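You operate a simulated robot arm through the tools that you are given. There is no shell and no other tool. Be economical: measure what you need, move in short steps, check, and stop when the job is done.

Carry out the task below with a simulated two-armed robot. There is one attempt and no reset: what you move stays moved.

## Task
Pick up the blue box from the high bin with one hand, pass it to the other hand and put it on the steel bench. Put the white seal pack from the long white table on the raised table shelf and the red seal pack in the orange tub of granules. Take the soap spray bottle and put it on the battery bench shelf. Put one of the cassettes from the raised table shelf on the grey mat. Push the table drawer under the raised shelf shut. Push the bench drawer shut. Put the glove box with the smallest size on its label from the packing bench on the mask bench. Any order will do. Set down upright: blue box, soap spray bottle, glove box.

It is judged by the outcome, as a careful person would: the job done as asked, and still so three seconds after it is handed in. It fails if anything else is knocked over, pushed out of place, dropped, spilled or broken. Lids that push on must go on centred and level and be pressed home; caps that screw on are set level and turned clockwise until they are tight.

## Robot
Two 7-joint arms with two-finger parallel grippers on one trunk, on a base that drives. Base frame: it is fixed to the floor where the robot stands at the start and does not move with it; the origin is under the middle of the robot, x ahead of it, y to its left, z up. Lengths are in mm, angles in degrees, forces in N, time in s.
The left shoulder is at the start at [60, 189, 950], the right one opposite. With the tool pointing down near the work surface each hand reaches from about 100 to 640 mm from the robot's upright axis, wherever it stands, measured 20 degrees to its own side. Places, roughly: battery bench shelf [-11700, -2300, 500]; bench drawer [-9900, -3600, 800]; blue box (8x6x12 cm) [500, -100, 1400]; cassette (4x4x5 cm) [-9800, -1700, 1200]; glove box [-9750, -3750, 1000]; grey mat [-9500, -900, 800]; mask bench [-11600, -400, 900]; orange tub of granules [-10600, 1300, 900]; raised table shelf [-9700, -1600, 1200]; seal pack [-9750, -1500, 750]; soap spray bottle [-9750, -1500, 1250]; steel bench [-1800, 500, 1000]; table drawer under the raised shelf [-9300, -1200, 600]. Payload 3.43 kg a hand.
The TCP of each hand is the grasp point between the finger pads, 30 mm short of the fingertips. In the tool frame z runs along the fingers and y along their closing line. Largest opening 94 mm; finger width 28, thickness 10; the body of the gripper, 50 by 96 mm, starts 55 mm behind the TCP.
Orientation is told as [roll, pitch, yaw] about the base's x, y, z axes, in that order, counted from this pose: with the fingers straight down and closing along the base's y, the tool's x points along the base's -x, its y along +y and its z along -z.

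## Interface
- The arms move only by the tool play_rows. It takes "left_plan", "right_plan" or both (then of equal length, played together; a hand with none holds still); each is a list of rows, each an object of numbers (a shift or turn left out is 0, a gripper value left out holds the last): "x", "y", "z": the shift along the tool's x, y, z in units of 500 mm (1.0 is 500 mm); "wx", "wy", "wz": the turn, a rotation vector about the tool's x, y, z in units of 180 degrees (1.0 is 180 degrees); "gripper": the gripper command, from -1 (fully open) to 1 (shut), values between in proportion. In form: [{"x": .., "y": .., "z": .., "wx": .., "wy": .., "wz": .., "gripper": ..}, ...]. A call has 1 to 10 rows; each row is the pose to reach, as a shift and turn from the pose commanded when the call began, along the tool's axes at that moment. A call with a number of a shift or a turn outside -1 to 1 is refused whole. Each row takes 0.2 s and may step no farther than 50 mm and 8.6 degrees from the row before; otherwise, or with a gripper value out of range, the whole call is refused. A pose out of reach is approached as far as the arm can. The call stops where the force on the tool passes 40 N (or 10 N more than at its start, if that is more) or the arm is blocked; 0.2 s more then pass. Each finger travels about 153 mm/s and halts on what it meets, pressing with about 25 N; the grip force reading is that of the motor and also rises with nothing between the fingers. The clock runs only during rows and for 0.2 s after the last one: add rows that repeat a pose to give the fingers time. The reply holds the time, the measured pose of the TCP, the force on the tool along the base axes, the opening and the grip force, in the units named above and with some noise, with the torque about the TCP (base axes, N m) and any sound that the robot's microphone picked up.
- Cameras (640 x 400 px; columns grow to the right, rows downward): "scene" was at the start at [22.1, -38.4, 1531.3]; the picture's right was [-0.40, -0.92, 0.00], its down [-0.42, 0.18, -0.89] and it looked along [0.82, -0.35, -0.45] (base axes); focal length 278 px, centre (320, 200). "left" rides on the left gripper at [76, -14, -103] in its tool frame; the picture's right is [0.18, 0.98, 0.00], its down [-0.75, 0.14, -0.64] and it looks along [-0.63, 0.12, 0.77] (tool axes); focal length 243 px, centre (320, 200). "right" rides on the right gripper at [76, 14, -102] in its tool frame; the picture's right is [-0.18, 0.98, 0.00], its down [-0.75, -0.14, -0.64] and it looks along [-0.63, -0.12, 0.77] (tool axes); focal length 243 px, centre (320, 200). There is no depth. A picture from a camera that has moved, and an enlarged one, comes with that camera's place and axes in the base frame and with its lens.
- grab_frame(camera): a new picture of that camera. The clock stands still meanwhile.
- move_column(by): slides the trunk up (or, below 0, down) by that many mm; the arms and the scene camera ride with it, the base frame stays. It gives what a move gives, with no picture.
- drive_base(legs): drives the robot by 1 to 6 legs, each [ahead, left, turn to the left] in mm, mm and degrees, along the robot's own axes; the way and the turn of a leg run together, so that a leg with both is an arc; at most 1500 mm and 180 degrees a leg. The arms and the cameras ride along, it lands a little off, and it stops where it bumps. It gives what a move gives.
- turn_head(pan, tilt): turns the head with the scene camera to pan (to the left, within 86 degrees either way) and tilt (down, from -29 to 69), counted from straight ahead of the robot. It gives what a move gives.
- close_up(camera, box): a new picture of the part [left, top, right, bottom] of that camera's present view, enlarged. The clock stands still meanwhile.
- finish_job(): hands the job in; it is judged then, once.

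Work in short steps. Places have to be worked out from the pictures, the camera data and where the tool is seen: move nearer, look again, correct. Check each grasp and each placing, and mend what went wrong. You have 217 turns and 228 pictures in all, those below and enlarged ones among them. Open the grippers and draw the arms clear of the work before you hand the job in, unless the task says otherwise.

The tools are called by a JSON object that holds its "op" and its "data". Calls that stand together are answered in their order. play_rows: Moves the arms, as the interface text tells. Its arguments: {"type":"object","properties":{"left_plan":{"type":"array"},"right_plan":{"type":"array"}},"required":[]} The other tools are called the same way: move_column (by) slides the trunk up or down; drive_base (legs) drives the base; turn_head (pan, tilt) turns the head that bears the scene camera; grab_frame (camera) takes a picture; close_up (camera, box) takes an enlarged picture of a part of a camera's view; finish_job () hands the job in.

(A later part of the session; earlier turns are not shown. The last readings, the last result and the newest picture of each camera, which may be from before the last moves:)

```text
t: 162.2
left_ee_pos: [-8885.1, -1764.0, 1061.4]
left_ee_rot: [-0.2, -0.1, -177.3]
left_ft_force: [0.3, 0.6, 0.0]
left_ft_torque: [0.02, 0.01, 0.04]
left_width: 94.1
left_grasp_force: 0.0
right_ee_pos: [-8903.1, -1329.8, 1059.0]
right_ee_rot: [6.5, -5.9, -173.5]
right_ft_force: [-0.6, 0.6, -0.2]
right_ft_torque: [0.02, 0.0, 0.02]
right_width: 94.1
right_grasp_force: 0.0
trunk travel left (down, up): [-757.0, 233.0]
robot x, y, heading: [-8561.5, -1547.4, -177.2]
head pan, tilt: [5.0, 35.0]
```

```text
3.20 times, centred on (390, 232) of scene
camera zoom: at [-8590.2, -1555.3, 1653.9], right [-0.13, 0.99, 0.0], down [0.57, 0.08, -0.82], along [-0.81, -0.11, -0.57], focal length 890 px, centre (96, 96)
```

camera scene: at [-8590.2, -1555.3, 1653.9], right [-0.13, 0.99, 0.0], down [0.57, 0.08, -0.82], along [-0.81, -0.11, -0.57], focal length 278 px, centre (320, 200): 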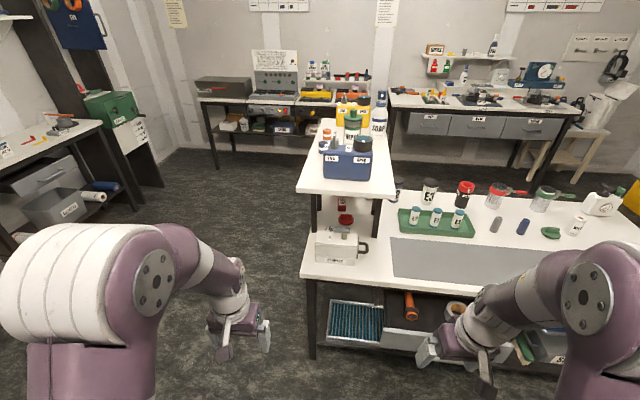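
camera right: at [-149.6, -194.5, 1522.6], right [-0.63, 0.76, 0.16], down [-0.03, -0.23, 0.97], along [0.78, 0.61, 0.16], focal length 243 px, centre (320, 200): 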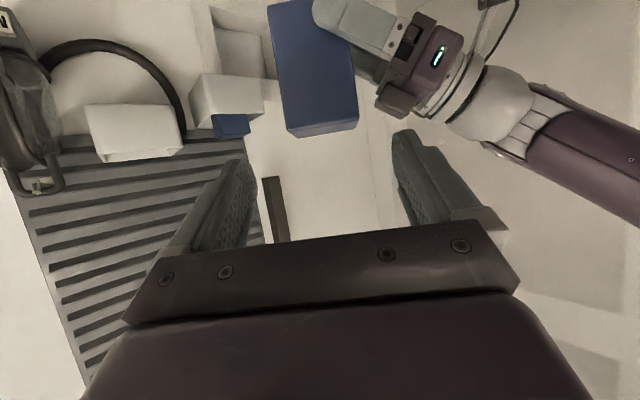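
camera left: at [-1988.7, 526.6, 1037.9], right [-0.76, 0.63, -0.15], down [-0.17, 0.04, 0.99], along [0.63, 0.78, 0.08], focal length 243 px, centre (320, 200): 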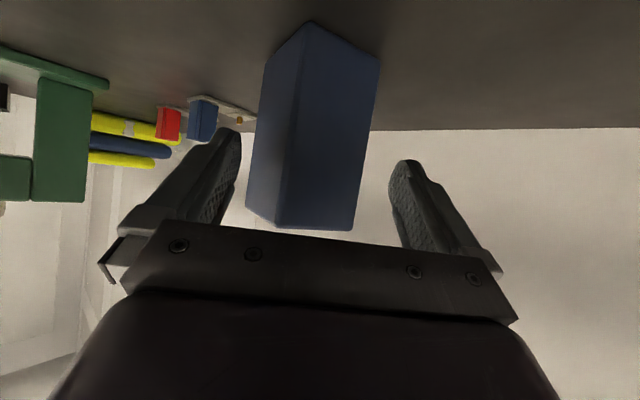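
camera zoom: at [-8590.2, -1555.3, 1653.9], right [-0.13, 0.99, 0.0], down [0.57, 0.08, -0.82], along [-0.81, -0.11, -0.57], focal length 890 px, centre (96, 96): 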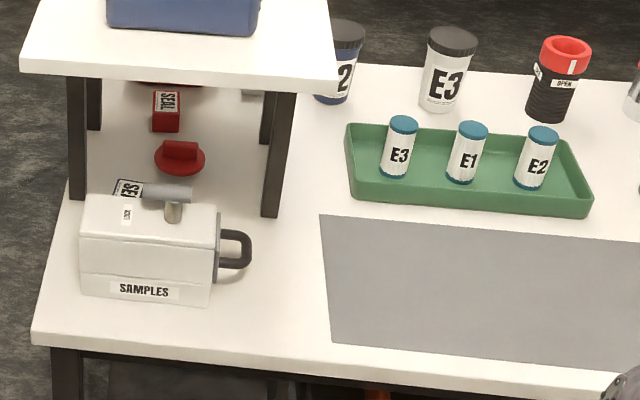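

The cassettes (orange, blue cylinders), soap, wipes and cans stand on the raised shelf (z ≈ 1157); red and white SEAL packs lie under it on the table. I go to the table's left end, facing +y.

{"op": "drive_base", "data": {"legs": [[0, 750, -3], [1140, 0, 0], [0, 0, -90]]}}

{"op": "move_column", "data": {"by": -135}}

{"op": "turn_head", "data": {"pan": 0, "tilt": 30}}

{"op": "grab_frame", "data": {"camera": "scene"}}

```text
t: 175.4
left_ee_pos: [-9864.8, -1912.7, 1062.6]
left_ee_rot: [0.0, 0.0, 87.1]
left_ft_force: [1.0, -0.1, -0.1]
left_ft_torque: [0.02, 0.02, -0.02]
left_width: 93.8
left_grasp_force: 0.1
right_ee_pos: [-9429.3, -1936.5, 1060.5]
right_ee_rot: [6.6, -6.0, 90.8]
right_ft_force: [0.2, -0.5, -0.1]
right_ft_torque: [-0.02, 0.0, -0.01]
right_width: 94.2
right_grasp_force: 0.2
trunk travel left (down, up): [-757.0, 233.0]
robot x, y, heading: [-9677.2, -2257.9, 87.1]
head pan, tilt: [5.0, 35.0]
```

```text
t: 177.1
left_ee_pos: [-9865.5, -1911.9, 927.3]
left_ee_rot: [-0.2, 0.0, 87.1]
left_ft_force: [0.9, -1.0, 0.3]
left_ft_torque: [0.01, 0.03, 0.0]
left_width: 94.0
left_grasp_force: 0.0
right_ee_pos: [-9428.4, -1936.1, 925.7]
right_ee_rot: [6.5, -5.9, 90.8]
right_ft_force: [-0.4, -0.2, 0.7]
right_ft_torque: [0.0, 0.0, 0.0]
right_width: 93.9
right_grasp_force: 0.0
trunk travel left (down, up): [-622.0, 368.0]
robot x, y, heading: [-9678.6, -2261.4, 87.1]
head pan, tilt: [5.0, 35.0]
```

```text
t: 177.7
left_ee_pos: [-9863.9, -1912.4, 927.6]
left_ee_rot: [-0.1, 0.0, 87.0]
left_ft_force: [-0.1, -0.6, 0.0]
left_ft_torque: [0.02, 0.01, 0.01]
left_width: 94.0
left_grasp_force: 0.1
right_ee_pos: [-9428.1, -1937.5, 924.6]
right_ee_rot: [6.4, -6.0, 90.8]
right_ft_force: [-0.4, -0.1, -0.6]
right_ft_torque: [0.0, 0.02, 0.0]
right_width: 93.9
right_grasp_force: 0.0
trunk travel left (down, up): [-622.0, 368.0]
robot x, y, heading: [-9677.7, -2260.3, 87.2]
head pan, tilt: [0.0, 30.0]
```

```text
151 pictures are left
camera scene: at [-9676.6, -2228.4, 1526.6], right [1.0, -0.05, 0.0], down [-0.02, -0.5, -0.87], along [0.04, 0.86, -0.5], focal length 278 px, centre (320, 200)
```

scene: 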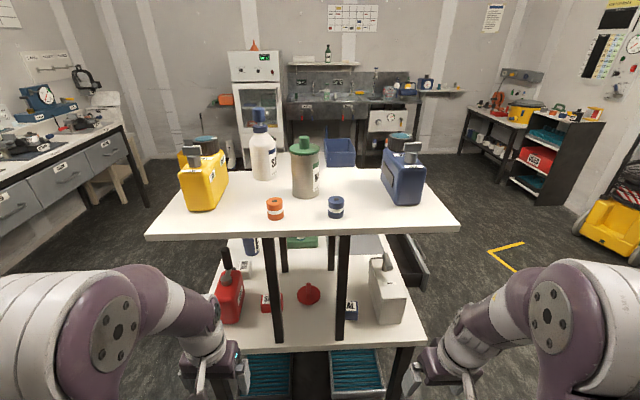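

{"op": "close_up", "data": {"camera": "scene", "box": [200, 230, 440, 380]}}

{"op": "close_up", "data": {"camera": "scene", "box": [160, 100, 440, 250]}}

```text
2.67 times, centred on (320, 305) of scene
camera zoom: at [-9676.6, -2228.4, 1526.6], right [1.0, -0.05, 0.0], down [-0.02, -0.5, -0.87], along [0.04, 0.86, -0.5], focal length 742 px, centre (320, -80)
```

zoom: 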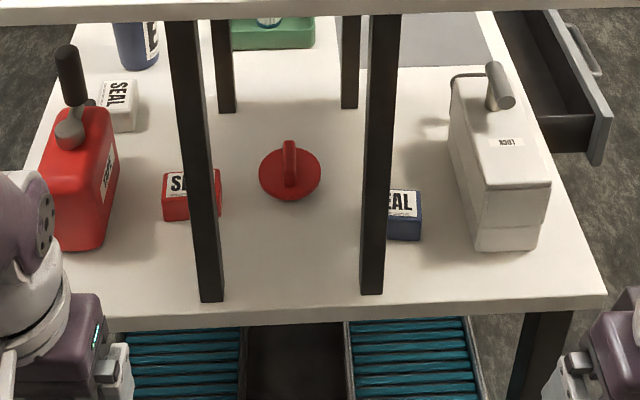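

```text
2.29 times, centred on (300, 175) of scene
camera zoom: at [-9676.6, -2228.4, 1526.6], right [1.0, -0.05, 0.0], down [-0.02, -0.5, -0.87], along [0.04, 0.86, -0.5], focal length 636 px, centre (366, 257)
```

zoom: 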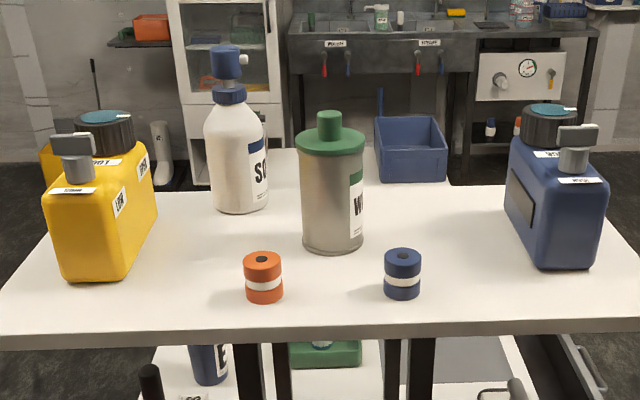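

I zoom further on the seal packs.

{"op": "close_up", "data": {"camera": "scene", "box": [205, 250, 301, 310]}}

```text
6.67 times, centred on (253, 280) of scene
camera zoom: at [-9676.6, -2228.4, 1526.6], right [1.0, -0.05, 0.0], down [-0.02, -0.5, -0.87], along [0.04, 0.86, -0.5], focal length 1855 px, centre (767, -333)
```

zoom: 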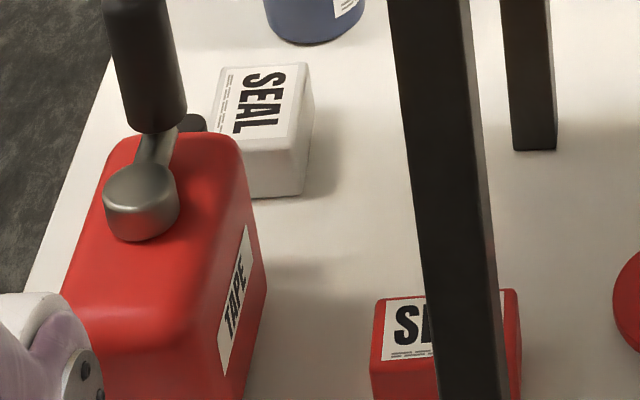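

Red pack ≈ (−9805, −1613) behind the left post (post ≈ (−9770, −1734)); I'll take it with the left hand coming in left of the post at yaw −20°, tilted. Align the base first.

{"op": "drive_base", "data": {"legs": [[0, 72, 2.8]]}}

{"op": "play_rows", "data": {"left_plan": [{"x": -0.048, "y": -0.0277, "z": 0.0391, "wx": 0.0076, "wy": -0.0432, "wz": 0.0146, "gripper": -0.3}, {"x": -0.096, "y": -0.0554, "z": 0.0783, "wx": 0.0152, "wy": -0.0864, "wz": 0.0292}, {"x": -0.144, "y": -0.0831, "z": 0.1174, "wx": 0.0228, "wy": -0.1296, "wz": 0.0438}, {"x": -0.192, "y": -0.1109, "z": 0.1566, "wx": 0.0305, "wy": -0.1727, "wz": 0.0585}, {"x": -0.24, "y": -0.1386, "z": 0.1957, "wx": 0.0381, "wy": -0.2159, "wz": 0.0731}, {"x": -0.288, "y": -0.1663, "z": 0.2349, "wx": 0.0457, "wy": -0.2591, "wz": 0.0877}, {"x": -0.336, "y": -0.194, "z": 0.274, "wx": 0.0533, "wy": -0.3023, "wz": 0.1023}]}}

{"op": "grab_frame", "data": {"camera": "left"}}

{"op": "grab_frame", "data": {"camera": "scene"}}

```text
t: 178.8
left_ee_pos: [-9956.2, -1920.3, 926.6]
left_ee_rot: [-0.1, 0.0, 90.0]
left_ft_force: [-1.2, 0.2, -0.9]
left_ft_torque: [-0.01, 0.03, -0.03]
left_width: 93.9
left_grasp_force: 0.0
right_ee_pos: [-9521.1, -1923.2, 925.9]
right_ee_rot: [6.5, -5.9, 93.7]
right_ft_force: [-0.6, -0.6, 0.3]
right_ft_torque: [-0.01, -0.03, -0.01]
right_width: 94.0
right_grasp_force: 0.0
trunk travel left (down, up): [-622.0, 368.0]
robot x, y, heading: [-9747.2, -2253.6, 89.8]
head pan, tilt: [0.0, 30.0]
```

```text
t: 180.3
left_ee_pos: [-9858.5, -1751.4, 789.6]
left_ee_rot: [0.0, -55.2, 70.0]
left_ft_force: [0.2, 0.0, -0.4]
left_ft_torque: [0.02, 0.04, 0.0]
left_width: 61.2
left_grasp_force: 0.1
left hand out of reach, approached as far as the arm can: row 4
right_ee_pos: [-9519.3, -1923.2, 924.9]
right_ee_rot: [6.5, -5.8, 93.8]
right_ft_force: [0.5, -0.4, 0.4]
right_ft_torque: [-0.04, 0.02, -0.02]
right_width: 94.2
right_grasp_force: 0.1
trunk travel left (down, up): [-622.0, 368.0]
robot x, y, heading: [-9749.8, -2255.8, 90.2]
head pan, tilt: [0.0, 30.0]
```

```text
147 pictures are left
camera left: at [-9889.4, -1876.4, 785.5], right [-0.96, 0.24, -0.15], down [-0.17, -0.04, 0.99], along [0.23, 0.97, 0.08], focal length 243 px, centre (320, 200)
```

left: 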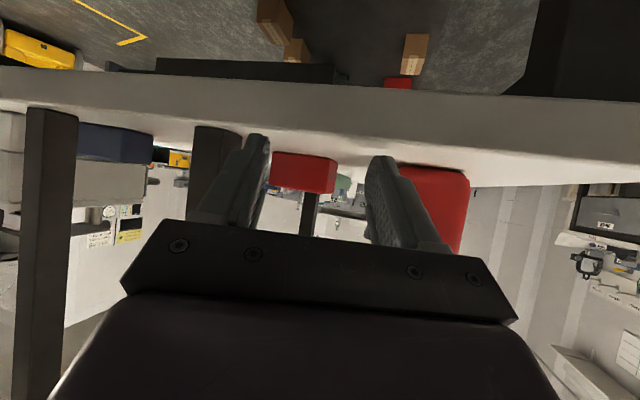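

```text
146 pictures are left
camera scene: at [-9752.6, -2225.0, 1526.6], right [1.0, 0.0, 0.0], down [0.0, -0.5, -0.87], along [0.0, 0.87, -0.5], focal length 278 px, centre (320, 200)
```

scene: 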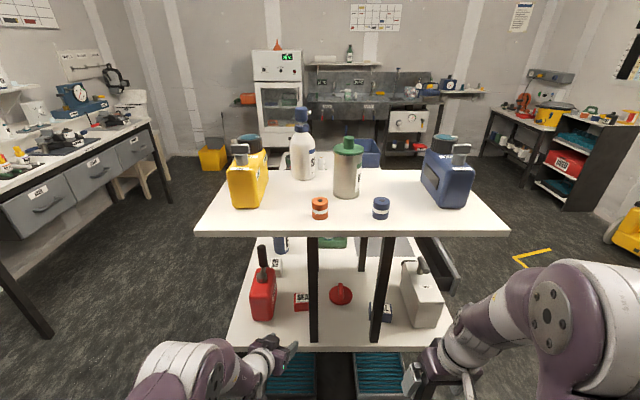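

Refined: pack ≈ (−9812, −1613), post's near edge ≈ −9795, can's edge ≈ −9907. I turn to yaw −25°, shift slightly left, raise to z ≈ 796.

{"op": "play_rows", "data": {"left_plan": [{"x": -0.0085, "y": 0.016, "z": 0.0015, "wx": 0.0114, "wz": 0.008}, {"x": -0.017, "y": 0.032, "z": 0.003, "wx": 0.0228, "wz": 0.016}]}}

{"op": "play_rows", "data": {"left_plan": [{"x": -0.023, "z": 0.0328}, {"x": -0.046, "z": 0.0655}, {"x": -0.0804, "z": 0.1147}]}}

{"op": "grab_frame", "data": {"camera": "left"}}

{"op": "close_up", "data": {"camera": "scene", "box": [230, 235, 390, 335]}}

```text
t: 180.9
left_ee_pos: [-9870.1, -1740.7, 795.8]
left_ee_rot: [-0.2, -54.9, 64.9]
left_ft_force: [0.7, -0.4, 0.2]
left_ft_torque: [-0.01, 0.02, -0.02]
left_width: 61.0
left_grasp_force: 0.0
right_ee_pos: [-9521.5, -1923.6, 925.5]
right_ee_rot: [6.5, -5.8, 93.6]
right_ft_force: [0.4, -0.1, -0.4]
right_ft_torque: [0.02, 0.02, -0.01]
right_width: 94.3
right_grasp_force: 0.0
trunk travel left (down, up): [-622.0, 368.0]
robot x, y, heading: [-9749.8, -2255.8, 89.8]
head pan, tilt: [0.0, 30.0]
```

```text
t: 181.8
left_ee_pos: [-9840.6, -1675.7, 794.8]
left_ee_rot: [-0.2, -54.9, 65.0]
left_ft_force: [-0.1, 0.6, -0.4]
left_ft_torque: [0.0, -0.01, 0.0]
left_width: 61.1
left_grasp_force: 0.1
right_ee_pos: [-9519.0, -1923.0, 923.4]
right_ee_rot: [6.6, -5.9, 93.7]
right_ft_force: [-0.2, -0.8, -1.5]
right_ft_torque: [0.02, 0.03, -0.02]
right_width: 93.8
right_grasp_force: 0.1
trunk travel left (down, up): [-622.0, 368.0]
robot x, y, heading: [-9751.5, -2255.8, 90.3]
head pan, tilt: [0.0, 30.0]
```

```text
145 pictures are left
camera left: at [-9881.7, -1796.9, 792.4], right [-0.94, 0.32, -0.15], down [-0.17, -0.02, 0.99], along [0.31, 0.95, 0.08], focal length 243 px, centre (320, 200)
```

left: 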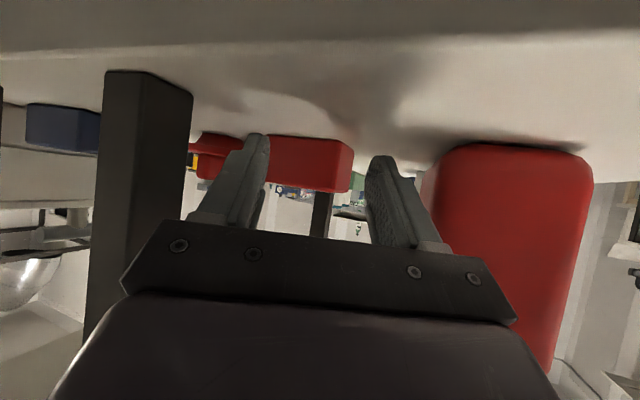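

```text
4.00 times, centred on (310, 285) of scene
camera zoom: at [-9752.2, -2225.1, 1526.6], right [1.0, 0.0, 0.0], down [0.0, -0.5, -0.87], along [0.0, 0.87, -0.5], focal length 1113 px, centre (360, -140)
```

zoom: 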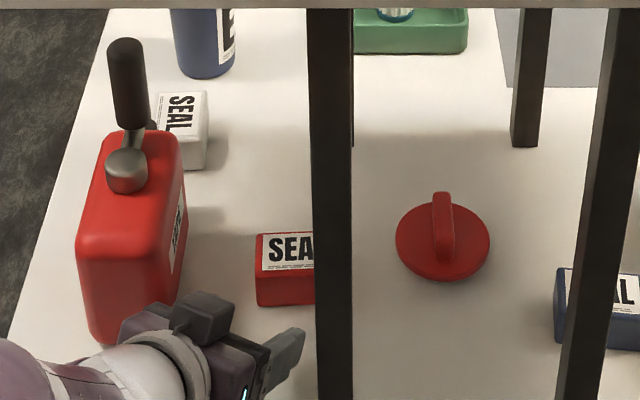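

Axis passes through the pack centre (≈ (−9805, −1599)), post is clear. Open fully and advance 72 mm.

{"op": "play_rows", "data": {"left_plan": [{"gripper": -1}, {"gripper": -1}, {"x": -0.028, "z": 0.0393}, {"x": -0.055, "z": 0.0786}, {"x": -0.0826, "z": 0.1179}]}}

{"op": "grab_frame", "data": {"camera": "left"}}

{"op": "close_up", "data": {"camera": "scene", "box": [230, 235, 390, 335]}}

```text
t: 182.9
left_ee_pos: [-9809.4, -1610.8, 793.1]
left_ee_rot: [-0.2, -54.9, 65.1]
left_ft_force: [0.8, 0.6, 0.2]
left_ft_torque: [0.01, -0.03, 0.02]
left_width: 93.9
left_grasp_force: 0.1
right_ee_pos: [-9519.3, -1922.3, 925.5]
right_ee_rot: [6.4, -5.9, 93.7]
right_ft_force: [-1.1, 0.7, 0.3]
right_ft_torque: [-0.01, -0.01, 0.03]
right_width: 93.8
right_grasp_force: 0.1
trunk travel left (down, up): [-622.0, 368.0]
robot x, y, heading: [-9753.2, -2254.8, 89.9]
head pan, tilt: [0.0, 30.0]
```

```text
143 pictures are left
camera left: at [-9850.9, -1732.0, 788.9], right [-0.94, 0.32, -0.15], down [-0.17, -0.02, 0.99], along [0.31, 0.95, 0.08], focal length 243 px, centre (320, 200)
```

left: 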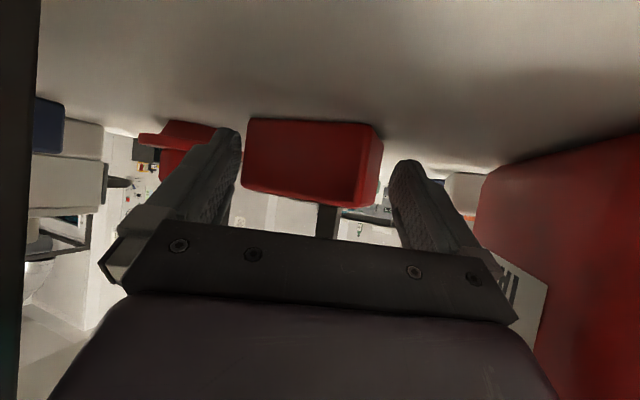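

```text
4.00 times, centred on (310, 285) of scene
camera zoom: at [-9752.3, -2225.5, 1526.6], right [1.0, 0.0, 0.0], down [0.0, -0.5, -0.87], along [0.0, 0.87, -0.5], focal length 1113 px, centre (360, -140)
```

zoom: 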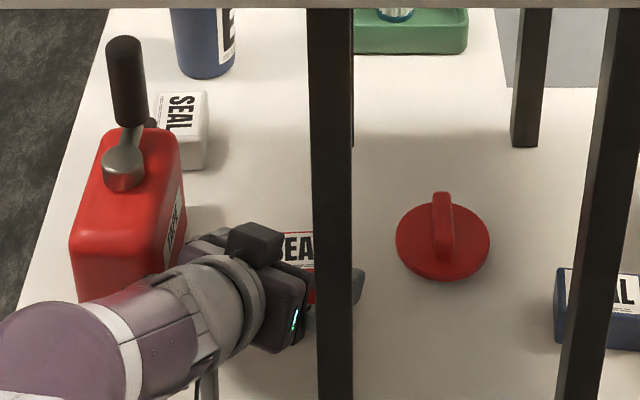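

The pack is between the fingers (the can seems nudged a few mm by the wrist; I'll keep away on the way out). Close.

{"op": "play_rows", "data": {"left_plan": [{"gripper": 0}, {"gripper": 0.5}, {"gripper": 1}, {"gripper": 1}]}}

{"op": "grab_frame", "data": {"camera": "left"}}

```text
t: 183.9
left_ee_pos: [-9809.4, -1611.4, 792.9]
left_ee_rot: [-0.1, -55.0, 65.0]
left_ft_force: [-0.1, -0.5, -0.3]
left_ft_torque: [-0.04, 0.04, -0.02]
left_width: 81.9
left_grasp_force: 24.7
right_ee_pos: [-9519.8, -1923.5, 925.0]
right_ee_rot: [6.6, -5.8, 93.6]
right_ft_force: [-0.2, -0.3, 0.5]
right_ft_torque: [0.03, 0.0, -0.01]
right_width: 94.2
right_grasp_force: 0.1
trunk travel left (down, up): [-622.0, 368.0]
robot x, y, heading: [-9751.1, -2253.9, 89.6]
head pan, tilt: [0.0, 30.0]
```

```text
141 pictures are left
camera left: at [-9851.2, -1732.5, 789.1], right [-0.94, 0.32, -0.15], down [-0.17, -0.02, 0.99], along [0.31, 0.95, 0.08], focal length 243 px, centre (320, 200)
```

left: 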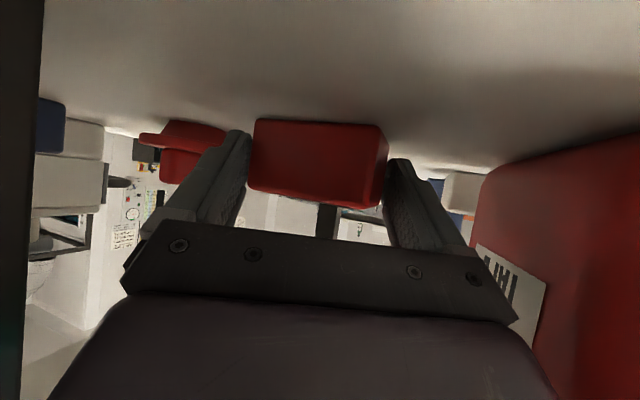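

Held at 82 mm, slightly diagonal. Lift 10 mm and see whether it stays or aligns.

{"op": "play_rows", "data": {"left_plan": [{"x": -0.008, "z": -0.0057}, {"x": -0.0164, "z": -0.0115}, {"x": -0.0164, "z": -0.0115}]}}

{"op": "grab_frame", "data": {"camera": "left"}}

```text
t: 184.8
left_ee_pos: [-9809.7, -1612.7, 804.7]
left_ee_rot: [-0.1, -55.1, 65.1]
left_ft_force: [-0.4, 0.3, -0.6]
left_ft_torque: [-0.01, 0.02, 0.02]
left_width: 81.7
left_grasp_force: 25.1
right_ee_pos: [-9519.7, -1923.7, 925.0]
right_ee_rot: [6.5, -5.9, 93.6]
right_ft_force: [-0.3, -0.2, 0.6]
right_ft_torque: [-0.02, -0.01, 0.02]
right_width: 94.1
right_grasp_force: 0.0
trunk travel left (down, up): [-622.0, 368.0]
robot x, y, heading: [-9754.8, -2254.5, 89.9]
head pan, tilt: [0.0, 30.0]
```

```text
140 pictures are left
camera left: at [-9851.6, -1733.3, 800.4], right [-0.94, 0.32, -0.15], down [-0.17, -0.02, 0.99], along [0.31, 0.95, 0.08], focal length 243 px, centre (320, 200)
```

left: 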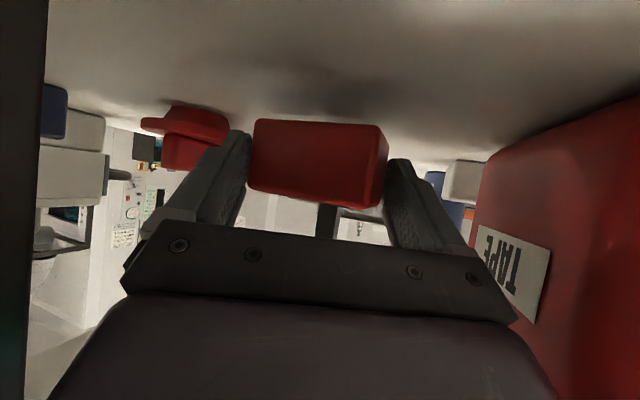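

Lifted and held. Retract horizontally 200 mm along the approach line.

{"op": "play_rows", "data": {"left_plan": [{"x": 0.0287, "z": -0.041}, {"x": 0.0574, "z": -0.0819}, {"x": 0.0861, "z": -0.1229}, {"x": 0.1148, "z": -0.1638}, {"x": 0.1435, "z": -0.2048}, {"x": 0.1722, "z": -0.2457}, {"x": 0.2009, "z": -0.2867}, {"x": 0.2296, "z": -0.3276}]}}

{"op": "grab_frame", "data": {"camera": "left"}}

{"op": "grab_frame", "data": {"camera": "scene"}}

```text
t: 186.6
left_ee_pos: [-9896.8, -1793.6, 805.9]
left_ee_rot: [-0.1, -55.0, 65.0]
left_ft_force: [-0.4, -0.3, -0.7]
left_ft_torque: [-0.02, 0.0, 0.03]
left_width: 81.5
left_grasp_force: 24.8
right_ee_pos: [-9519.4, -1924.8, 924.7]
right_ee_rot: [6.5, -5.9, 93.6]
right_ft_force: [-0.4, -0.9, -0.8]
right_ft_torque: [-0.01, -0.04, -0.01]
right_width: 94.2
right_grasp_force: 0.0
trunk travel left (down, up): [-622.0, 368.0]
robot x, y, heading: [-9748.4, -2257.3, 90.0]
head pan, tilt: [0.0, 30.0]
```

```text
139 pictures are left
camera left: at [-9937.7, -1914.5, 802.4], right [-0.94, 0.32, -0.15], down [-0.17, -0.03, 0.99], along [0.31, 0.95, 0.08], focal length 243 px, centre (320, 200)
```

left: 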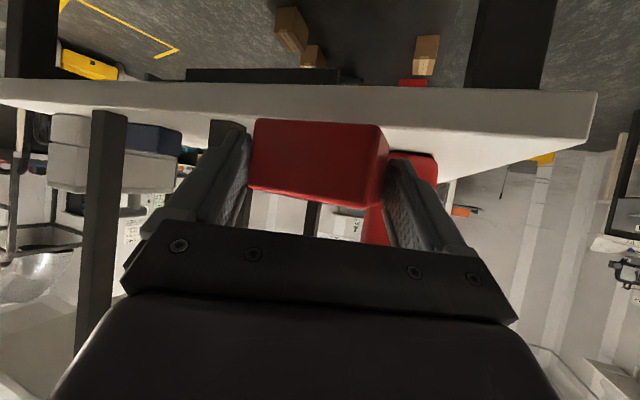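

```text
138 pictures are left
camera scene: at [-9753.0, -2227.0, 1526.7], right [1.0, 0.0, 0.0], down [0.0, -0.5, -0.87], along [0.0, 0.87, -0.5], focal length 278 px, centre (320, 200)
```

scene: 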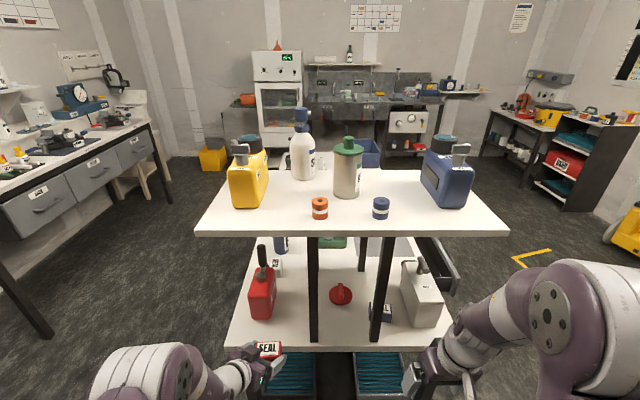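

Pack held; nothing else disturbed. Next the blue cassette with the right hand: back 120 mm, trunk up 300, lift left hand clear, and pitch the right hand forward.

{"op": "drive_base", "data": {"legs": [[-120, 0, 0]]}}

{"op": "move_column", "data": {"by": 300}}

{"op": "play_rows", "data": {"left_plan": [{"x": -0.033, "z": -0.023}, {"x": -0.066, "z": -0.046}, {"x": -0.099, "z": -0.069}, {"x": -0.131, "z": -0.092}, {"x": -0.164, "z": -0.115}, {"x": -0.197, "z": -0.138}, {"x": -0.197, "z": -0.138}], "right_plan": [{"x": -0.0477, "y": 0.0254, "z": 0.01, "wx": 0.0051, "wy": -0.039, "wz": 0.003}, {"x": -0.0954, "y": 0.0509, "z": 0.02, "wx": 0.0103, "wy": -0.078, "wz": 0.006}, {"x": -0.1431, "y": 0.0763, "z": 0.03, "wx": 0.0154, "wy": -0.117, "wz": 0.009}, {"x": -0.1909, "y": 0.1017, "z": 0.04, "wx": 0.0206, "wy": -0.156, "wz": 0.0117}, {"x": -0.2386, "y": 0.1271, "z": 0.05, "wx": 0.0257, "wy": -0.195, "wz": 0.0147}, {"x": -0.2863, "y": 0.1526, "z": 0.06, "wx": 0.0309, "wy": -0.234, "wz": 0.0176}, {"x": -0.334, "y": 0.178, "z": 0.07, "wx": 0.036, "wy": -0.273, "wz": 0.0206}]}}

{"op": "turn_head", "data": {"pan": -5, "tilt": 40}}

{"op": "grab_frame", "data": {"camera": "scene"}}

{"op": "grab_frame", "data": {"camera": "right"}}

```text
t: 187.8
left_ee_pos: [-9897.9, -1912.7, 806.7]
left_ee_rot: [-0.1, -55.0, 65.1]
left_ft_force: [0.2, -0.7, -1.7]
left_ft_torque: [0.01, 0.01, -0.01]
left_width: 81.3
left_grasp_force: 25.4
right_ee_pos: [-9520.3, -2040.3, 923.7]
right_ee_rot: [6.6, -5.9, 93.8]
right_ft_force: [1.1, -0.3, -0.2]
right_ft_torque: [0.01, 0.02, -0.01]
right_width: 94.1
right_grasp_force: 0.1
trunk travel left (down, up): [-622.0, 368.0]
robot x, y, heading: [-9751.2, -2372.3, 90.1]
head pan, tilt: [0.0, 30.0]
```

```text
t: 190.8
left_ee_pos: [-9897.8, -1910.7, 1106.5]
left_ee_rot: [-0.1, -54.9, 65.1]
left_ft_force: [-0.8, 0.0, -0.8]
left_ft_torque: [-0.02, 0.0, 0.01]
left_width: 81.8
left_grasp_force: 25.6
right_ee_pos: [-9520.8, -2040.9, 1225.5]
right_ee_rot: [6.5, -5.9, 93.7]
right_ft_force: [1.1, 0.6, 0.9]
right_ft_torque: [0.03, 0.0, -0.01]
right_width: 94.0
right_grasp_force: 0.1
trunk travel left (down, up): [-922.0, 68.0]
robot x, y, heading: [-9749.7, -2374.5, 90.2]
head pan, tilt: [0.0, 30.0]
```

```text
t: 192.4
left_ee_pos: [-9897.5, -1910.6, 1225.9]
left_ee_rot: [-0.2, -54.9, 65.4]
left_ft_force: [1.3, 0.2, -1.0]
left_ft_torque: [0.01, -0.01, -0.05]
left_width: 81.4
left_grasp_force: 25.4
right_ee_pos: [-9623.3, -1876.0, 1217.1]
right_ee_rot: [4.7, -54.6, 84.2]
right_ft_force: [1.1, 0.4, 0.4]
right_ft_torque: [0.02, 0.02, 0.01]
right_width: 94.1
right_grasp_force: 0.0
right hand out of reach, approached as far as the arm can: row 4, 5
trunk travel left (down, up): [-922.0, 68.0]
robot x, y, heading: [-9748.1, -2373.3, 90.0]
head pan, tilt: [0.0, 30.0]
```

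```text
t: 193.1
left_ee_pos: [-9896.2, -1911.7, 1226.1]
left_ee_rot: [-0.1, -55.0, 65.1]
left_ft_force: [-0.2, -0.5, -0.5]
left_ft_torque: [-0.02, 0.02, -0.03]
left_width: 81.4
left_grasp_force: 24.8
right_ee_pos: [-9621.5, -1877.9, 1215.9]
right_ee_rot: [4.9, -54.6, 84.2]
right_ft_force: [-0.5, 0.4, -0.6]
right_ft_torque: [-0.01, 0.01, -0.01]
right_width: 94.0
right_grasp_force: 0.1
trunk travel left (down, up): [-922.0, 68.0]
robot x, y, heading: [-9750.2, -2369.6, 89.8]
head pan, tilt: [-5.0, 40.0]
```

```text
137 pictures are left
camera scene: at [-9745.2, -2350.2, 1811.3], right [1.0, -0.09, 0.0], down [-0.05, -0.64, -0.77], along [0.07, 0.76, -0.64], focal length 278 px, centre (320, 200)
```

scene: 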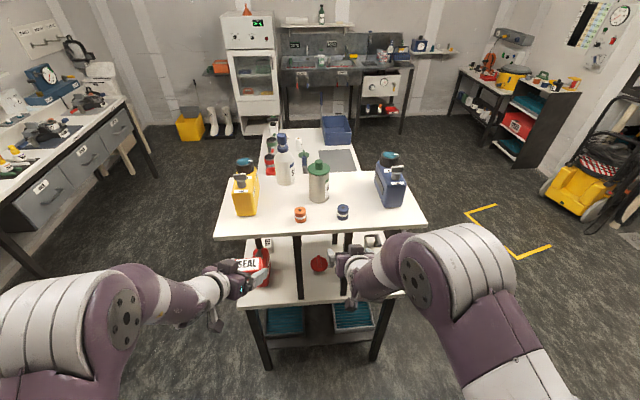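

```text
136 pictures are left
camera right: at [-9639.7, -2005.6, 1214.4], right [-0.97, 0.14, 0.2], down [0.19, -0.09, 0.98], along [0.15, 0.99, 0.06], focal length 243 px, centre (320, 200)
```

right: 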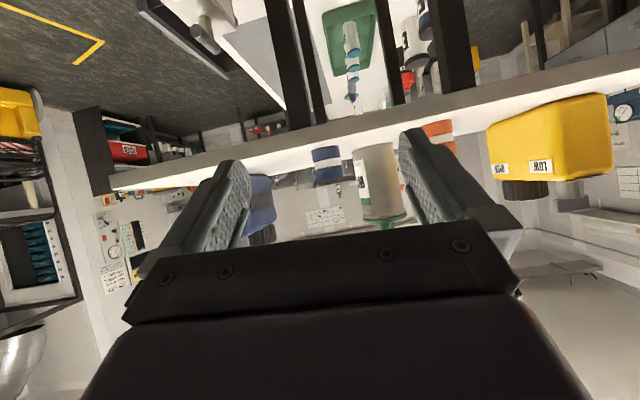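

Cassette centre triangulated at (−9607, −1678, 1187). First square the right hand's orientation.

{"op": "play_rows", "data": {"right_plan": [{"wx": 0.0005, "wz": -0.0185}]}}

```text
t: 193.5
left_ee_pos: [-9896.9, -1911.2, 1225.2]
left_ee_rot: [0.0, -55.0, 65.3]
left_ft_force: [-0.9, 0.1, -0.5]
left_ft_torque: [-0.05, -0.03, 0.02]
left_width: 81.7
left_grasp_force: 25.0
right_ee_pos: [-9624.2, -1878.3, 1218.4]
right_ee_rot: [0.0, -54.8, 90.1]
right_ft_force: [-0.5, 0.2, 1.0]
right_ft_torque: [0.0, 0.0, 0.0]
right_width: 94.2
right_grasp_force: 0.1
trunk travel left (down, up): [-922.0, 68.0]
robot x, y, heading: [-9753.2, -2373.9, 89.8]
head pan, tilt: [-5.0, 40.0]
```

Advance 125 mm, align x, lower to z ≈ 1192.

{"op": "play_rows", "data": {"right_plan": [{"x": -0.026, "y": -0.0085, "z": 0.058}, {"x": -0.052, "y": -0.017, "z": 0.116}, {"x": -0.078, "y": -0.0255, "z": 0.174}, {"x": -0.1045, "y": -0.034, "z": 0.2323}]}}

{"op": "grab_frame", "data": {"camera": "right"}}

```text
t: 194.5
left_ee_pos: [-9896.2, -1911.6, 1226.4]
left_ee_rot: [0.0, -55.0, 65.1]
left_ft_force: [1.2, 0.1, -1.1]
left_ft_torque: [-0.04, 0.03, 0.0]
left_width: 81.9
left_grasp_force: 24.9
right_ee_pos: [-9606.2, -1752.8, 1194.5]
right_ee_rot: [0.1, -54.6, 90.0]
right_ft_force: [-0.3, -0.3, 0.7]
right_ft_torque: [-0.04, 0.0, 0.01]
right_width: 93.9
right_grasp_force: 0.0
trunk travel left (down, up): [-922.0, 68.0]
robot x, y, heading: [-9754.7, -2374.8, 90.4]
head pan, tilt: [-5.0, 40.0]
```

```text
135 pictures are left
camera right: at [-9620.7, -1882.1, 1190.9], right [-0.98, 0.11, 0.15], down [0.14, -0.09, 0.99], along [0.12, 0.99, 0.07], focal length 243 px, centre (320, 200)
```

right: 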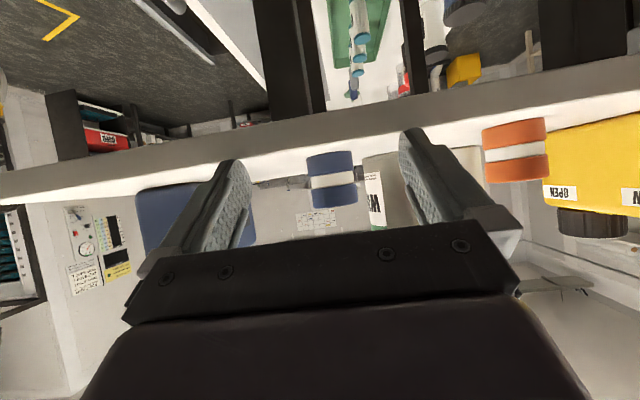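

Well centred. Advance 72 mm and close.

{"op": "play_rows", "data": {"right_plan": [{"x": -0.03, "z": 0.038}, {"x": -0.06, "z": 0.077}, {"x": -0.0876, "z": 0.1145}, {"x": -0.0876, "z": 0.1145, "gripper": 0}, {"x": -0.0876, "z": 0.1145, "gripper": 0.6}, {"x": -0.0876, "z": 0.1145, "gripper": 1}, {"x": -0.0876, "z": 0.1145, "gripper": 1}]}}

{"op": "play_rows", "data": {"right_plan": [{"x": -0.0164, "z": -0.0115}, {"x": -0.0328, "z": -0.023}, {"x": -0.05, "z": -0.0344}]}}

{"op": "grab_frame", "data": {"camera": "right"}}

```text
t: 194.9
left_ee_pos: [-9896.5, -1924.5, 1232.6]
left_ee_rot: [0.3, -55.6, 64.8]
left_ft_force: [1.4, -0.1, 0.3]
left_ft_torque: [-0.04, 0.0, 0.02]
left_width: 81.7
left_grasp_force: 24.6
right_ee_pos: [-9607.4, -1753.7, 1195.0]
right_ee_rot: [0.3, -53.8, 89.7]
right_ft_force: [0.4, -39.8, 24.0]
right_ft_torque: [-0.52, 0.43, 0.33]
right_width: 94.0
right_grasp_force: 0.1
trunk travel left (down, up): [-922.0, 68.0]
robot x, y, heading: [-9751.3, -2371.6, 89.9]
head pan, tilt: [-5.0, 40.0]
stopped in row 2 (right hand): the force on the tool passed its limit (the readings are from after the stop); the commanded pose is now the measured one
```

```text
t: 195.7
left_ee_pos: [-9897.0, -1912.9, 1227.0]
left_ee_rot: [-0.1, -55.0, 65.2]
left_ft_force: [1.5, 0.1, -1.4]
left_ft_torque: [0.0, 0.04, -0.01]
left_width: 81.7
left_grasp_force: 25.2
right_ee_pos: [-9606.7, -1738.3, 1218.4]
right_ee_rot: [0.2, -53.5, 89.8]
right_ft_force: [-0.3, 0.1, 0.2]
right_ft_torque: [0.04, 0.02, 0.04]
right_width: 94.1
right_grasp_force: 0.0
trunk travel left (down, up): [-922.0, 68.0]
robot x, y, heading: [-9749.8, -2370.2, 90.0]
head pan, tilt: [-5.0, 40.0]
```

```text
134 pictures are left
camera right: at [-9620.1, -1866.3, 1218.3], right [-0.98, 0.11, 0.15], down [0.14, -0.07, 0.99], along [0.12, 0.99, 0.05], focal length 243 px, centre (320, 200)
```

right: 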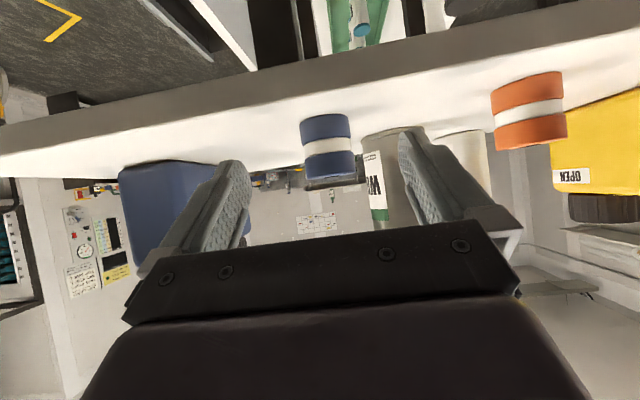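

Fingertips hit the shelf's edge: shelf top is ≈ 1168, a bit higher than assumed. I go in at 1218 and lower to 1203, then close.

{"op": "play_rows", "data": {"right_plan": [{"x": -0.0357, "z": 0.048}, {"x": -0.069, "z": 0.0932}, {"x": -0.045, "z": 0.111}]}}

{"op": "grab_frame", "data": {"camera": "right"}}

{"op": "play_rows", "data": {"right_plan": [{"gripper": 0}, {"gripper": 0.6}, {"gripper": 1}, {"gripper": 1}]}}

```text
t: 196.5
left_ee_pos: [-9897.8, -1912.2, 1226.8]
left_ee_rot: [-0.1, -55.0, 65.1]
left_ft_force: [0.6, -0.3, -0.3]
left_ft_torque: [-0.02, 0.03, 0.0]
left_width: 81.5
left_grasp_force: 24.7
right_ee_pos: [-9605.4, -1680.9, 1202.1]
right_ee_rot: [0.3, -53.5, 89.7]
right_ft_force: [0.3, 0.8, -0.5]
right_ft_torque: [0.02, 0.01, -0.03]
right_width: 93.9
right_grasp_force: 0.1
trunk travel left (down, up): [-922.0, 68.0]
robot x, y, heading: [-9751.7, -2375.4, 89.7]
head pan, tilt: [-5.0, 40.0]
```

```text
133 pictures are left
camera right: at [-9618.9, -1809.9, 1202.0], right [-0.98, 0.11, 0.15], down [0.14, -0.07, 0.99], along [0.12, 0.99, 0.05], focal length 243 px, centre (320, 200)
```

right: 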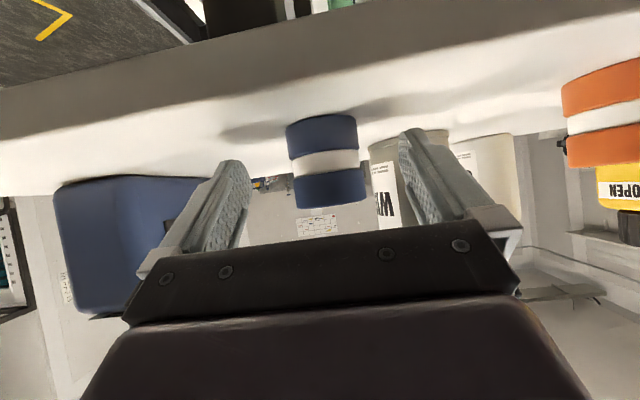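

```text
t: 197.5
left_ee_pos: [-9897.5, -1912.2, 1225.8]
left_ee_rot: [-0.1, -54.9, 65.2]
left_ft_force: [0.7, -0.2, -1.1]
left_ft_torque: [-0.03, 0.04, -0.01]
left_width: 81.5
left_grasp_force: 25.0
right_ee_pos: [-9605.5, -1680.7, 1201.3]
right_ee_rot: [0.3, -53.3, 89.7]
right_ft_force: [-0.4, 0.0, -0.5]
right_ft_torque: [-0.01, -0.02, 0.0]
right_width: 39.9
right_grasp_force: 25.0
trunk travel left (down, up): [-922.0, 68.0]
robot x, y, heading: [-9752.8, -2374.1, 90.0]
head pan, tilt: [-5.0, 40.0]
```

Gripped at 40 mm. Lift 50 mm and withdraw.

{"op": "play_rows", "data": {"right_plan": [{"x": -0.027, "z": -0.02}, {"x": -0.054, "z": -0.04}, {"x": -0.08, "z": -0.06}, {"x": -0.044, "z": -0.108}, {"x": -0.008, "z": -0.156}, {"x": 0.028, "z": -0.204}, {"x": 0.064, "z": -0.252}]}}

{"op": "grab_frame", "data": {"camera": "right"}}

{"op": "grab_frame", "data": {"camera": "scene"}}

```text
t: 199.1
left_ee_pos: [-9897.0, -1913.1, 1226.2]
left_ee_rot: [-0.1, -55.0, 65.1]
left_ft_force: [-1.0, -1.0, -0.7]
left_ft_torque: [0.02, 0.02, -0.01]
left_width: 81.3
left_grasp_force: 24.9
right_ee_pos: [-9604.1, -1802.8, 1254.6]
right_ee_rot: [0.3, -53.3, 89.7]
right_ft_force: [0.2, -0.6, -0.3]
right_ft_torque: [-0.02, 0.05, -0.01]
right_width: 39.9
right_grasp_force: 25.1
trunk travel left (down, up): [-922.0, 68.0]
robot x, y, heading: [-9750.7, -2374.4, 89.9]
head pan, tilt: [-5.0, 40.0]
```

```text
132 pictures are left
camera right: at [-9617.6, -1930.7, 1254.2], right [-0.98, 0.11, 0.15], down [0.14, -0.07, 0.99], along [0.12, 0.99, 0.05], focal length 243 px, centre (320, 200)
```

right: 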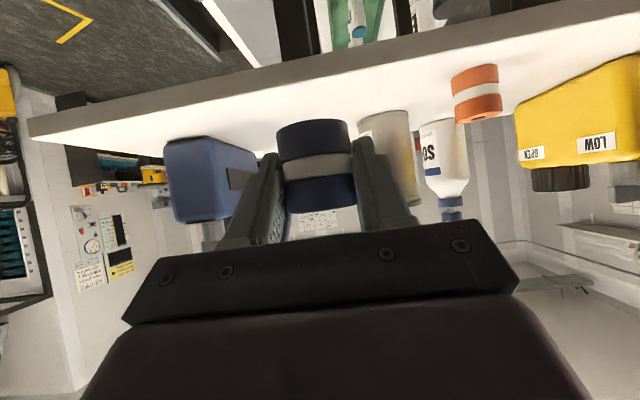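

```text
131 pictures are left
camera scene: at [-9745.2, -2353.0, 1811.3], right [1.0, -0.09, 0.0], down [-0.06, -0.64, -0.77], along [0.07, 0.76, -0.64], focal length 278 px, centre (320, 200)
```

scene: 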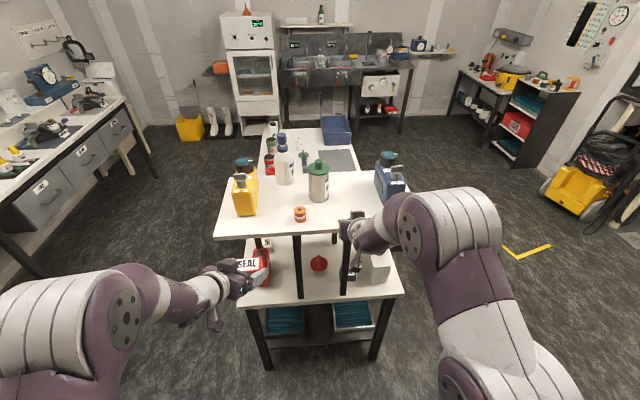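

Cassette secured. Drive around to the table's front (strafe right, forward, then turn to face it).

{"op": "drive_base", "data": {"legs": [[0, -920, 0], [1420, 0, 0], [0, 0, 90]]}}

{"op": "turn_head", "data": {"pan": 0, "tilt": 45}}

{"op": "grab_frame", "data": {"camera": "scene"}}

```text
t: 214.5
left_ee_pos: [-9267.0, -1133.6, 1227.5]
left_ee_rot: [-0.1, -55.1, 156.4]
left_ft_force: [-0.4, -0.7, -0.6]
left_ft_torque: [0.01, -0.01, -0.02]
left_width: 81.5
left_grasp_force: 25.0
right_ee_pos: [-9384.3, -842.6, 1254.7]
right_ee_rot: [0.3, -53.3, -179.1]
right_ft_force: [0.5, -0.3, -0.8]
right_ft_torque: [-0.03, -0.01, 0.02]
right_width: 39.2
right_grasp_force: 24.9
trunk travel left (down, up): [-922.0, 68.0]
robot x, y, heading: [-8811.2, -978.3, -179.0]
head pan, tilt: [-5.0, 40.0]
```

```text
t: 215.2
left_ee_pos: [-9265.9, -1133.1, 1227.1]
left_ee_rot: [-0.1, -54.9, 156.3]
left_ft_force: [0.0, -0.1, -1.9]
left_ft_torque: [-0.05, -0.03, -0.01]
left_width: 81.5
left_grasp_force: 25.3
right_ee_pos: [-9383.7, -844.3, 1253.6]
right_ee_rot: [0.3, -53.3, -179.1]
right_ft_force: [-0.1, 0.3, -0.2]
right_ft_torque: [-0.01, 0.02, 0.0]
right_width: 39.6
right_grasp_force: 25.0
trunk travel left (down, up): [-922.0, 68.0]
robot x, y, heading: [-8809.2, -974.5, -178.8]
head pan, tilt: [0.0, 45.0]
```

```text
130 pictures are left
camera scene: at [-8831.6, -980.9, 1804.1], right [-0.02, 1.0, 0.0], down [0.71, 0.01, -0.71], along [-0.71, -0.01, -0.71], focal length 278 px, centre (320, 200)
```

scene: 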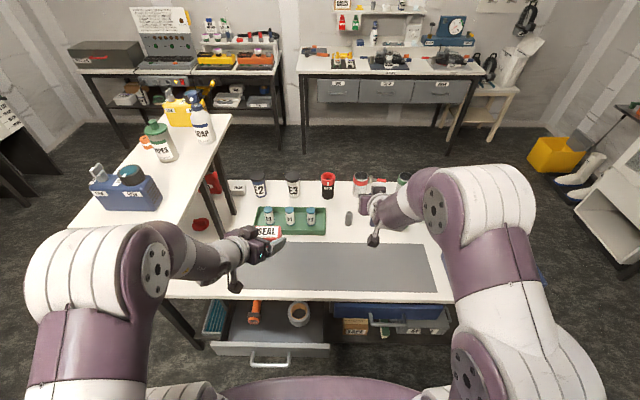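

Mat is in view, free. Lower the trunk 300, then extend and lower the right hand over the mat.

{"op": "move_column", "data": {"by": -300}}

{"op": "play_rows", "data": {"right_plan": [{"x": 0.0234, "z": 0.0524}, {"x": 0.0467, "z": 0.1047}, {"x": 0.07, "z": 0.157}, {"x": 0.0934, "z": 0.2094}]}}

{"op": "grab_frame", "data": {"camera": "right"}}

{"op": "grab_frame", "data": {"camera": "scene"}}

```text
t: 218.2
left_ee_pos: [-9267.8, -1133.3, 926.2]
left_ee_rot: [-0.1, -55.0, 156.3]
left_ft_force: [0.4, 0.2, -0.3]
left_ft_torque: [0.01, -0.05, 0.0]
left_width: 81.3
left_grasp_force: 25.4
right_ee_pos: [-9384.3, -843.1, 953.9]
right_ee_rot: [0.3, -53.3, -179.1]
right_ft_force: [0.1, -0.5, -0.9]
right_ft_torque: [0.0, -0.02, -0.03]
right_width: 39.3
right_grasp_force: 24.8
trunk travel left (down, up): [-622.0, 368.0]
robot x, y, heading: [-8806.7, -982.3, -178.5]
head pan, tilt: [0.0, 45.0]
```

```text
t: 219.2
left_ee_pos: [-9268.1, -1134.1, 926.1]
left_ee_rot: [-0.1, -54.9, 156.3]
left_ft_force: [-0.4, -0.8, -1.6]
left_ft_torque: [0.01, -0.04, 0.0]
left_width: 81.2
left_grasp_force: 25.0
right_ee_pos: [-9438.8, -845.5, 853.8]
right_ee_rot: [0.3, -53.2, -179.2]
right_ft_force: [0.9, 0.4, -0.7]
right_ft_torque: [-0.03, -0.02, 0.05]
right_width: 39.2
right_grasp_force: 25.0
trunk travel left (down, up): [-622.0, 368.0]
robot x, y, heading: [-8809.4, -977.7, -178.8]
head pan, tilt: [0.0, 45.0]
```

```text
129 pictures are left
camera right: at [-9309.7, -857.3, 853.2], right [-0.09, -0.98, 0.15], down [0.06, 0.15, 0.99], along [-0.99, 0.1, 0.05], focal length 243 px, centre (320, 200)
```

right: 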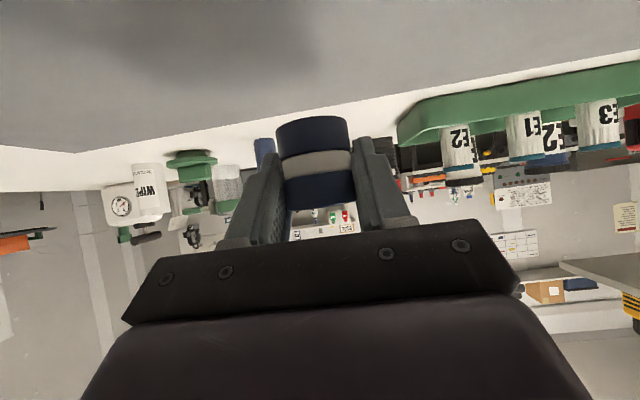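

```text
128 pictures are left
camera scene: at [-8832.7, -980.8, 1504.0], right [-0.02, 1.0, 0.0], down [0.71, 0.01, -0.71], along [-0.71, -0.01, -0.71], focal length 278 px, centre (320, 200)
```

scene: 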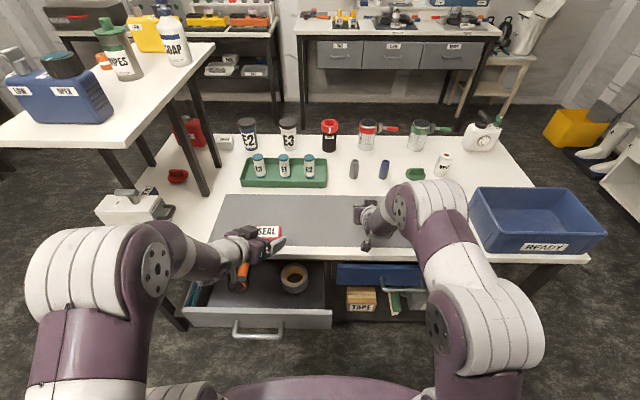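

Above the mat. Lower 48 mm, then small steps to contact.

{"op": "play_rows", "data": {"right_plan": [{"x": 0.04, "z": 0.03}, {"x": 0.077, "z": 0.0574}]}}

{"op": "play_rows", "data": {"right_plan": [{"x": 0.004, "z": 0.003}, {"x": 0.008, "z": 0.006}]}}

{"op": "play_rows", "data": {"right_plan": [{"x": 0.004, "z": 0.003}, {"x": 0.008, "z": 0.006}]}}

```text
t: 219.8
left_ee_pos: [-9267.8, -1133.3, 926.0]
left_ee_rot: [-0.1, -55.1, 156.4]
left_ft_force: [0.0, -0.7, -0.3]
left_ft_torque: [-0.02, 0.0, 0.03]
left_width: 81.2
left_grasp_force: 25.4
right_ee_pos: [-9439.1, -847.0, 806.3]
right_ee_rot: [0.3, -53.3, -179.2]
right_ft_force: [-0.1, 0.1, 0.0]
right_ft_torque: [-0.01, -0.02, 0.0]
right_width: 39.5
right_grasp_force: 24.9
trunk travel left (down, up): [-622.0, 368.0]
robot x, y, heading: [-8812.3, -982.2, -179.0]
head pan, tilt: [0.0, 45.0]
```

```text
t: 220.3
left_ee_pos: [-9267.1, -1133.8, 926.2]
left_ee_rot: [-0.2, -55.0, 156.2]
left_ft_force: [0.3, 0.4, -1.2]
left_ft_torque: [-0.04, -0.01, 0.0]
left_width: 81.2
left_grasp_force: 25.3
right_ee_pos: [-9438.3, -846.4, 801.6]
right_ee_rot: [0.3, -53.2, -179.2]
right_ft_force: [-0.4, 0.2, -0.3]
right_ft_torque: [-0.03, 0.0, 0.0]
right_width: 39.5
right_grasp_force: 25.3
trunk travel left (down, up): [-622.0, 368.0]
robot x, y, heading: [-8809.2, -974.7, -178.7]
head pan, tilt: [0.0, 45.0]
```

```text
t: 220.9
left_ee_pos: [-9266.3, -1134.0, 926.8]
left_ee_rot: [-0.1, -55.0, 156.3]
left_ft_force: [0.1, -0.1, -0.4]
left_ft_torque: [0.0, -0.03, -0.02]
left_width: 81.3
left_grasp_force: 25.4
right_ee_pos: [-9439.6, -844.9, 795.9]
right_ee_rot: [0.3, -53.3, -179.0]
right_ft_force: [-1.1, 0.4, -0.5]
right_ft_torque: [0.01, 0.0, 0.02]
right_width: 39.4
right_grasp_force: 24.6
trunk travel left (down, up): [-622.0, 368.0]
robot x, y, heading: [-8810.3, -978.8, -178.8]
head pan, tilt: [0.0, 45.0]
```

{"op": "play_rows", "data": {"right_plan": [{"x": 0.004, "z": 0.003}, {"x": 0.008, "z": 0.006}]}}

{"op": "grab_frame", "data": {"camera": "right"}}

```text
t: 221.6
left_ee_pos: [-9265.3, -1133.0, 926.3]
left_ee_rot: [-0.2, -55.0, 156.3]
left_ft_force: [0.5, -0.1, 0.0]
left_ft_torque: [-0.03, -0.01, -0.02]
left_width: 81.2
left_grasp_force: 25.4
right_ee_pos: [-9440.9, -844.9, 793.2]
right_ee_rot: [0.3, -53.4, -179.1]
right_ft_force: [0.2, 0.9, 3.2]
right_ft_torque: [-0.02, -0.07, 0.02]
right_width: 39.5
right_grasp_force: 24.9
trunk travel left (down, up): [-622.0, 368.0]
robot x, y, heading: [-8806.7, -978.7, -178.7]
head pan, tilt: [0.0, 45.0]
```

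```text
127 pictures are left
camera right: at [-9311.1, -857.9, 792.1], right [-0.09, -0.98, 0.15], down [0.06, 0.15, 0.99], along [-0.99, 0.1, 0.05], focal length 243 px, centre (320, 200)
```

right: 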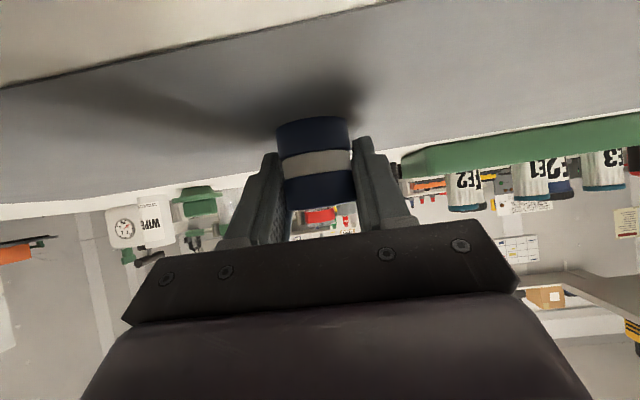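

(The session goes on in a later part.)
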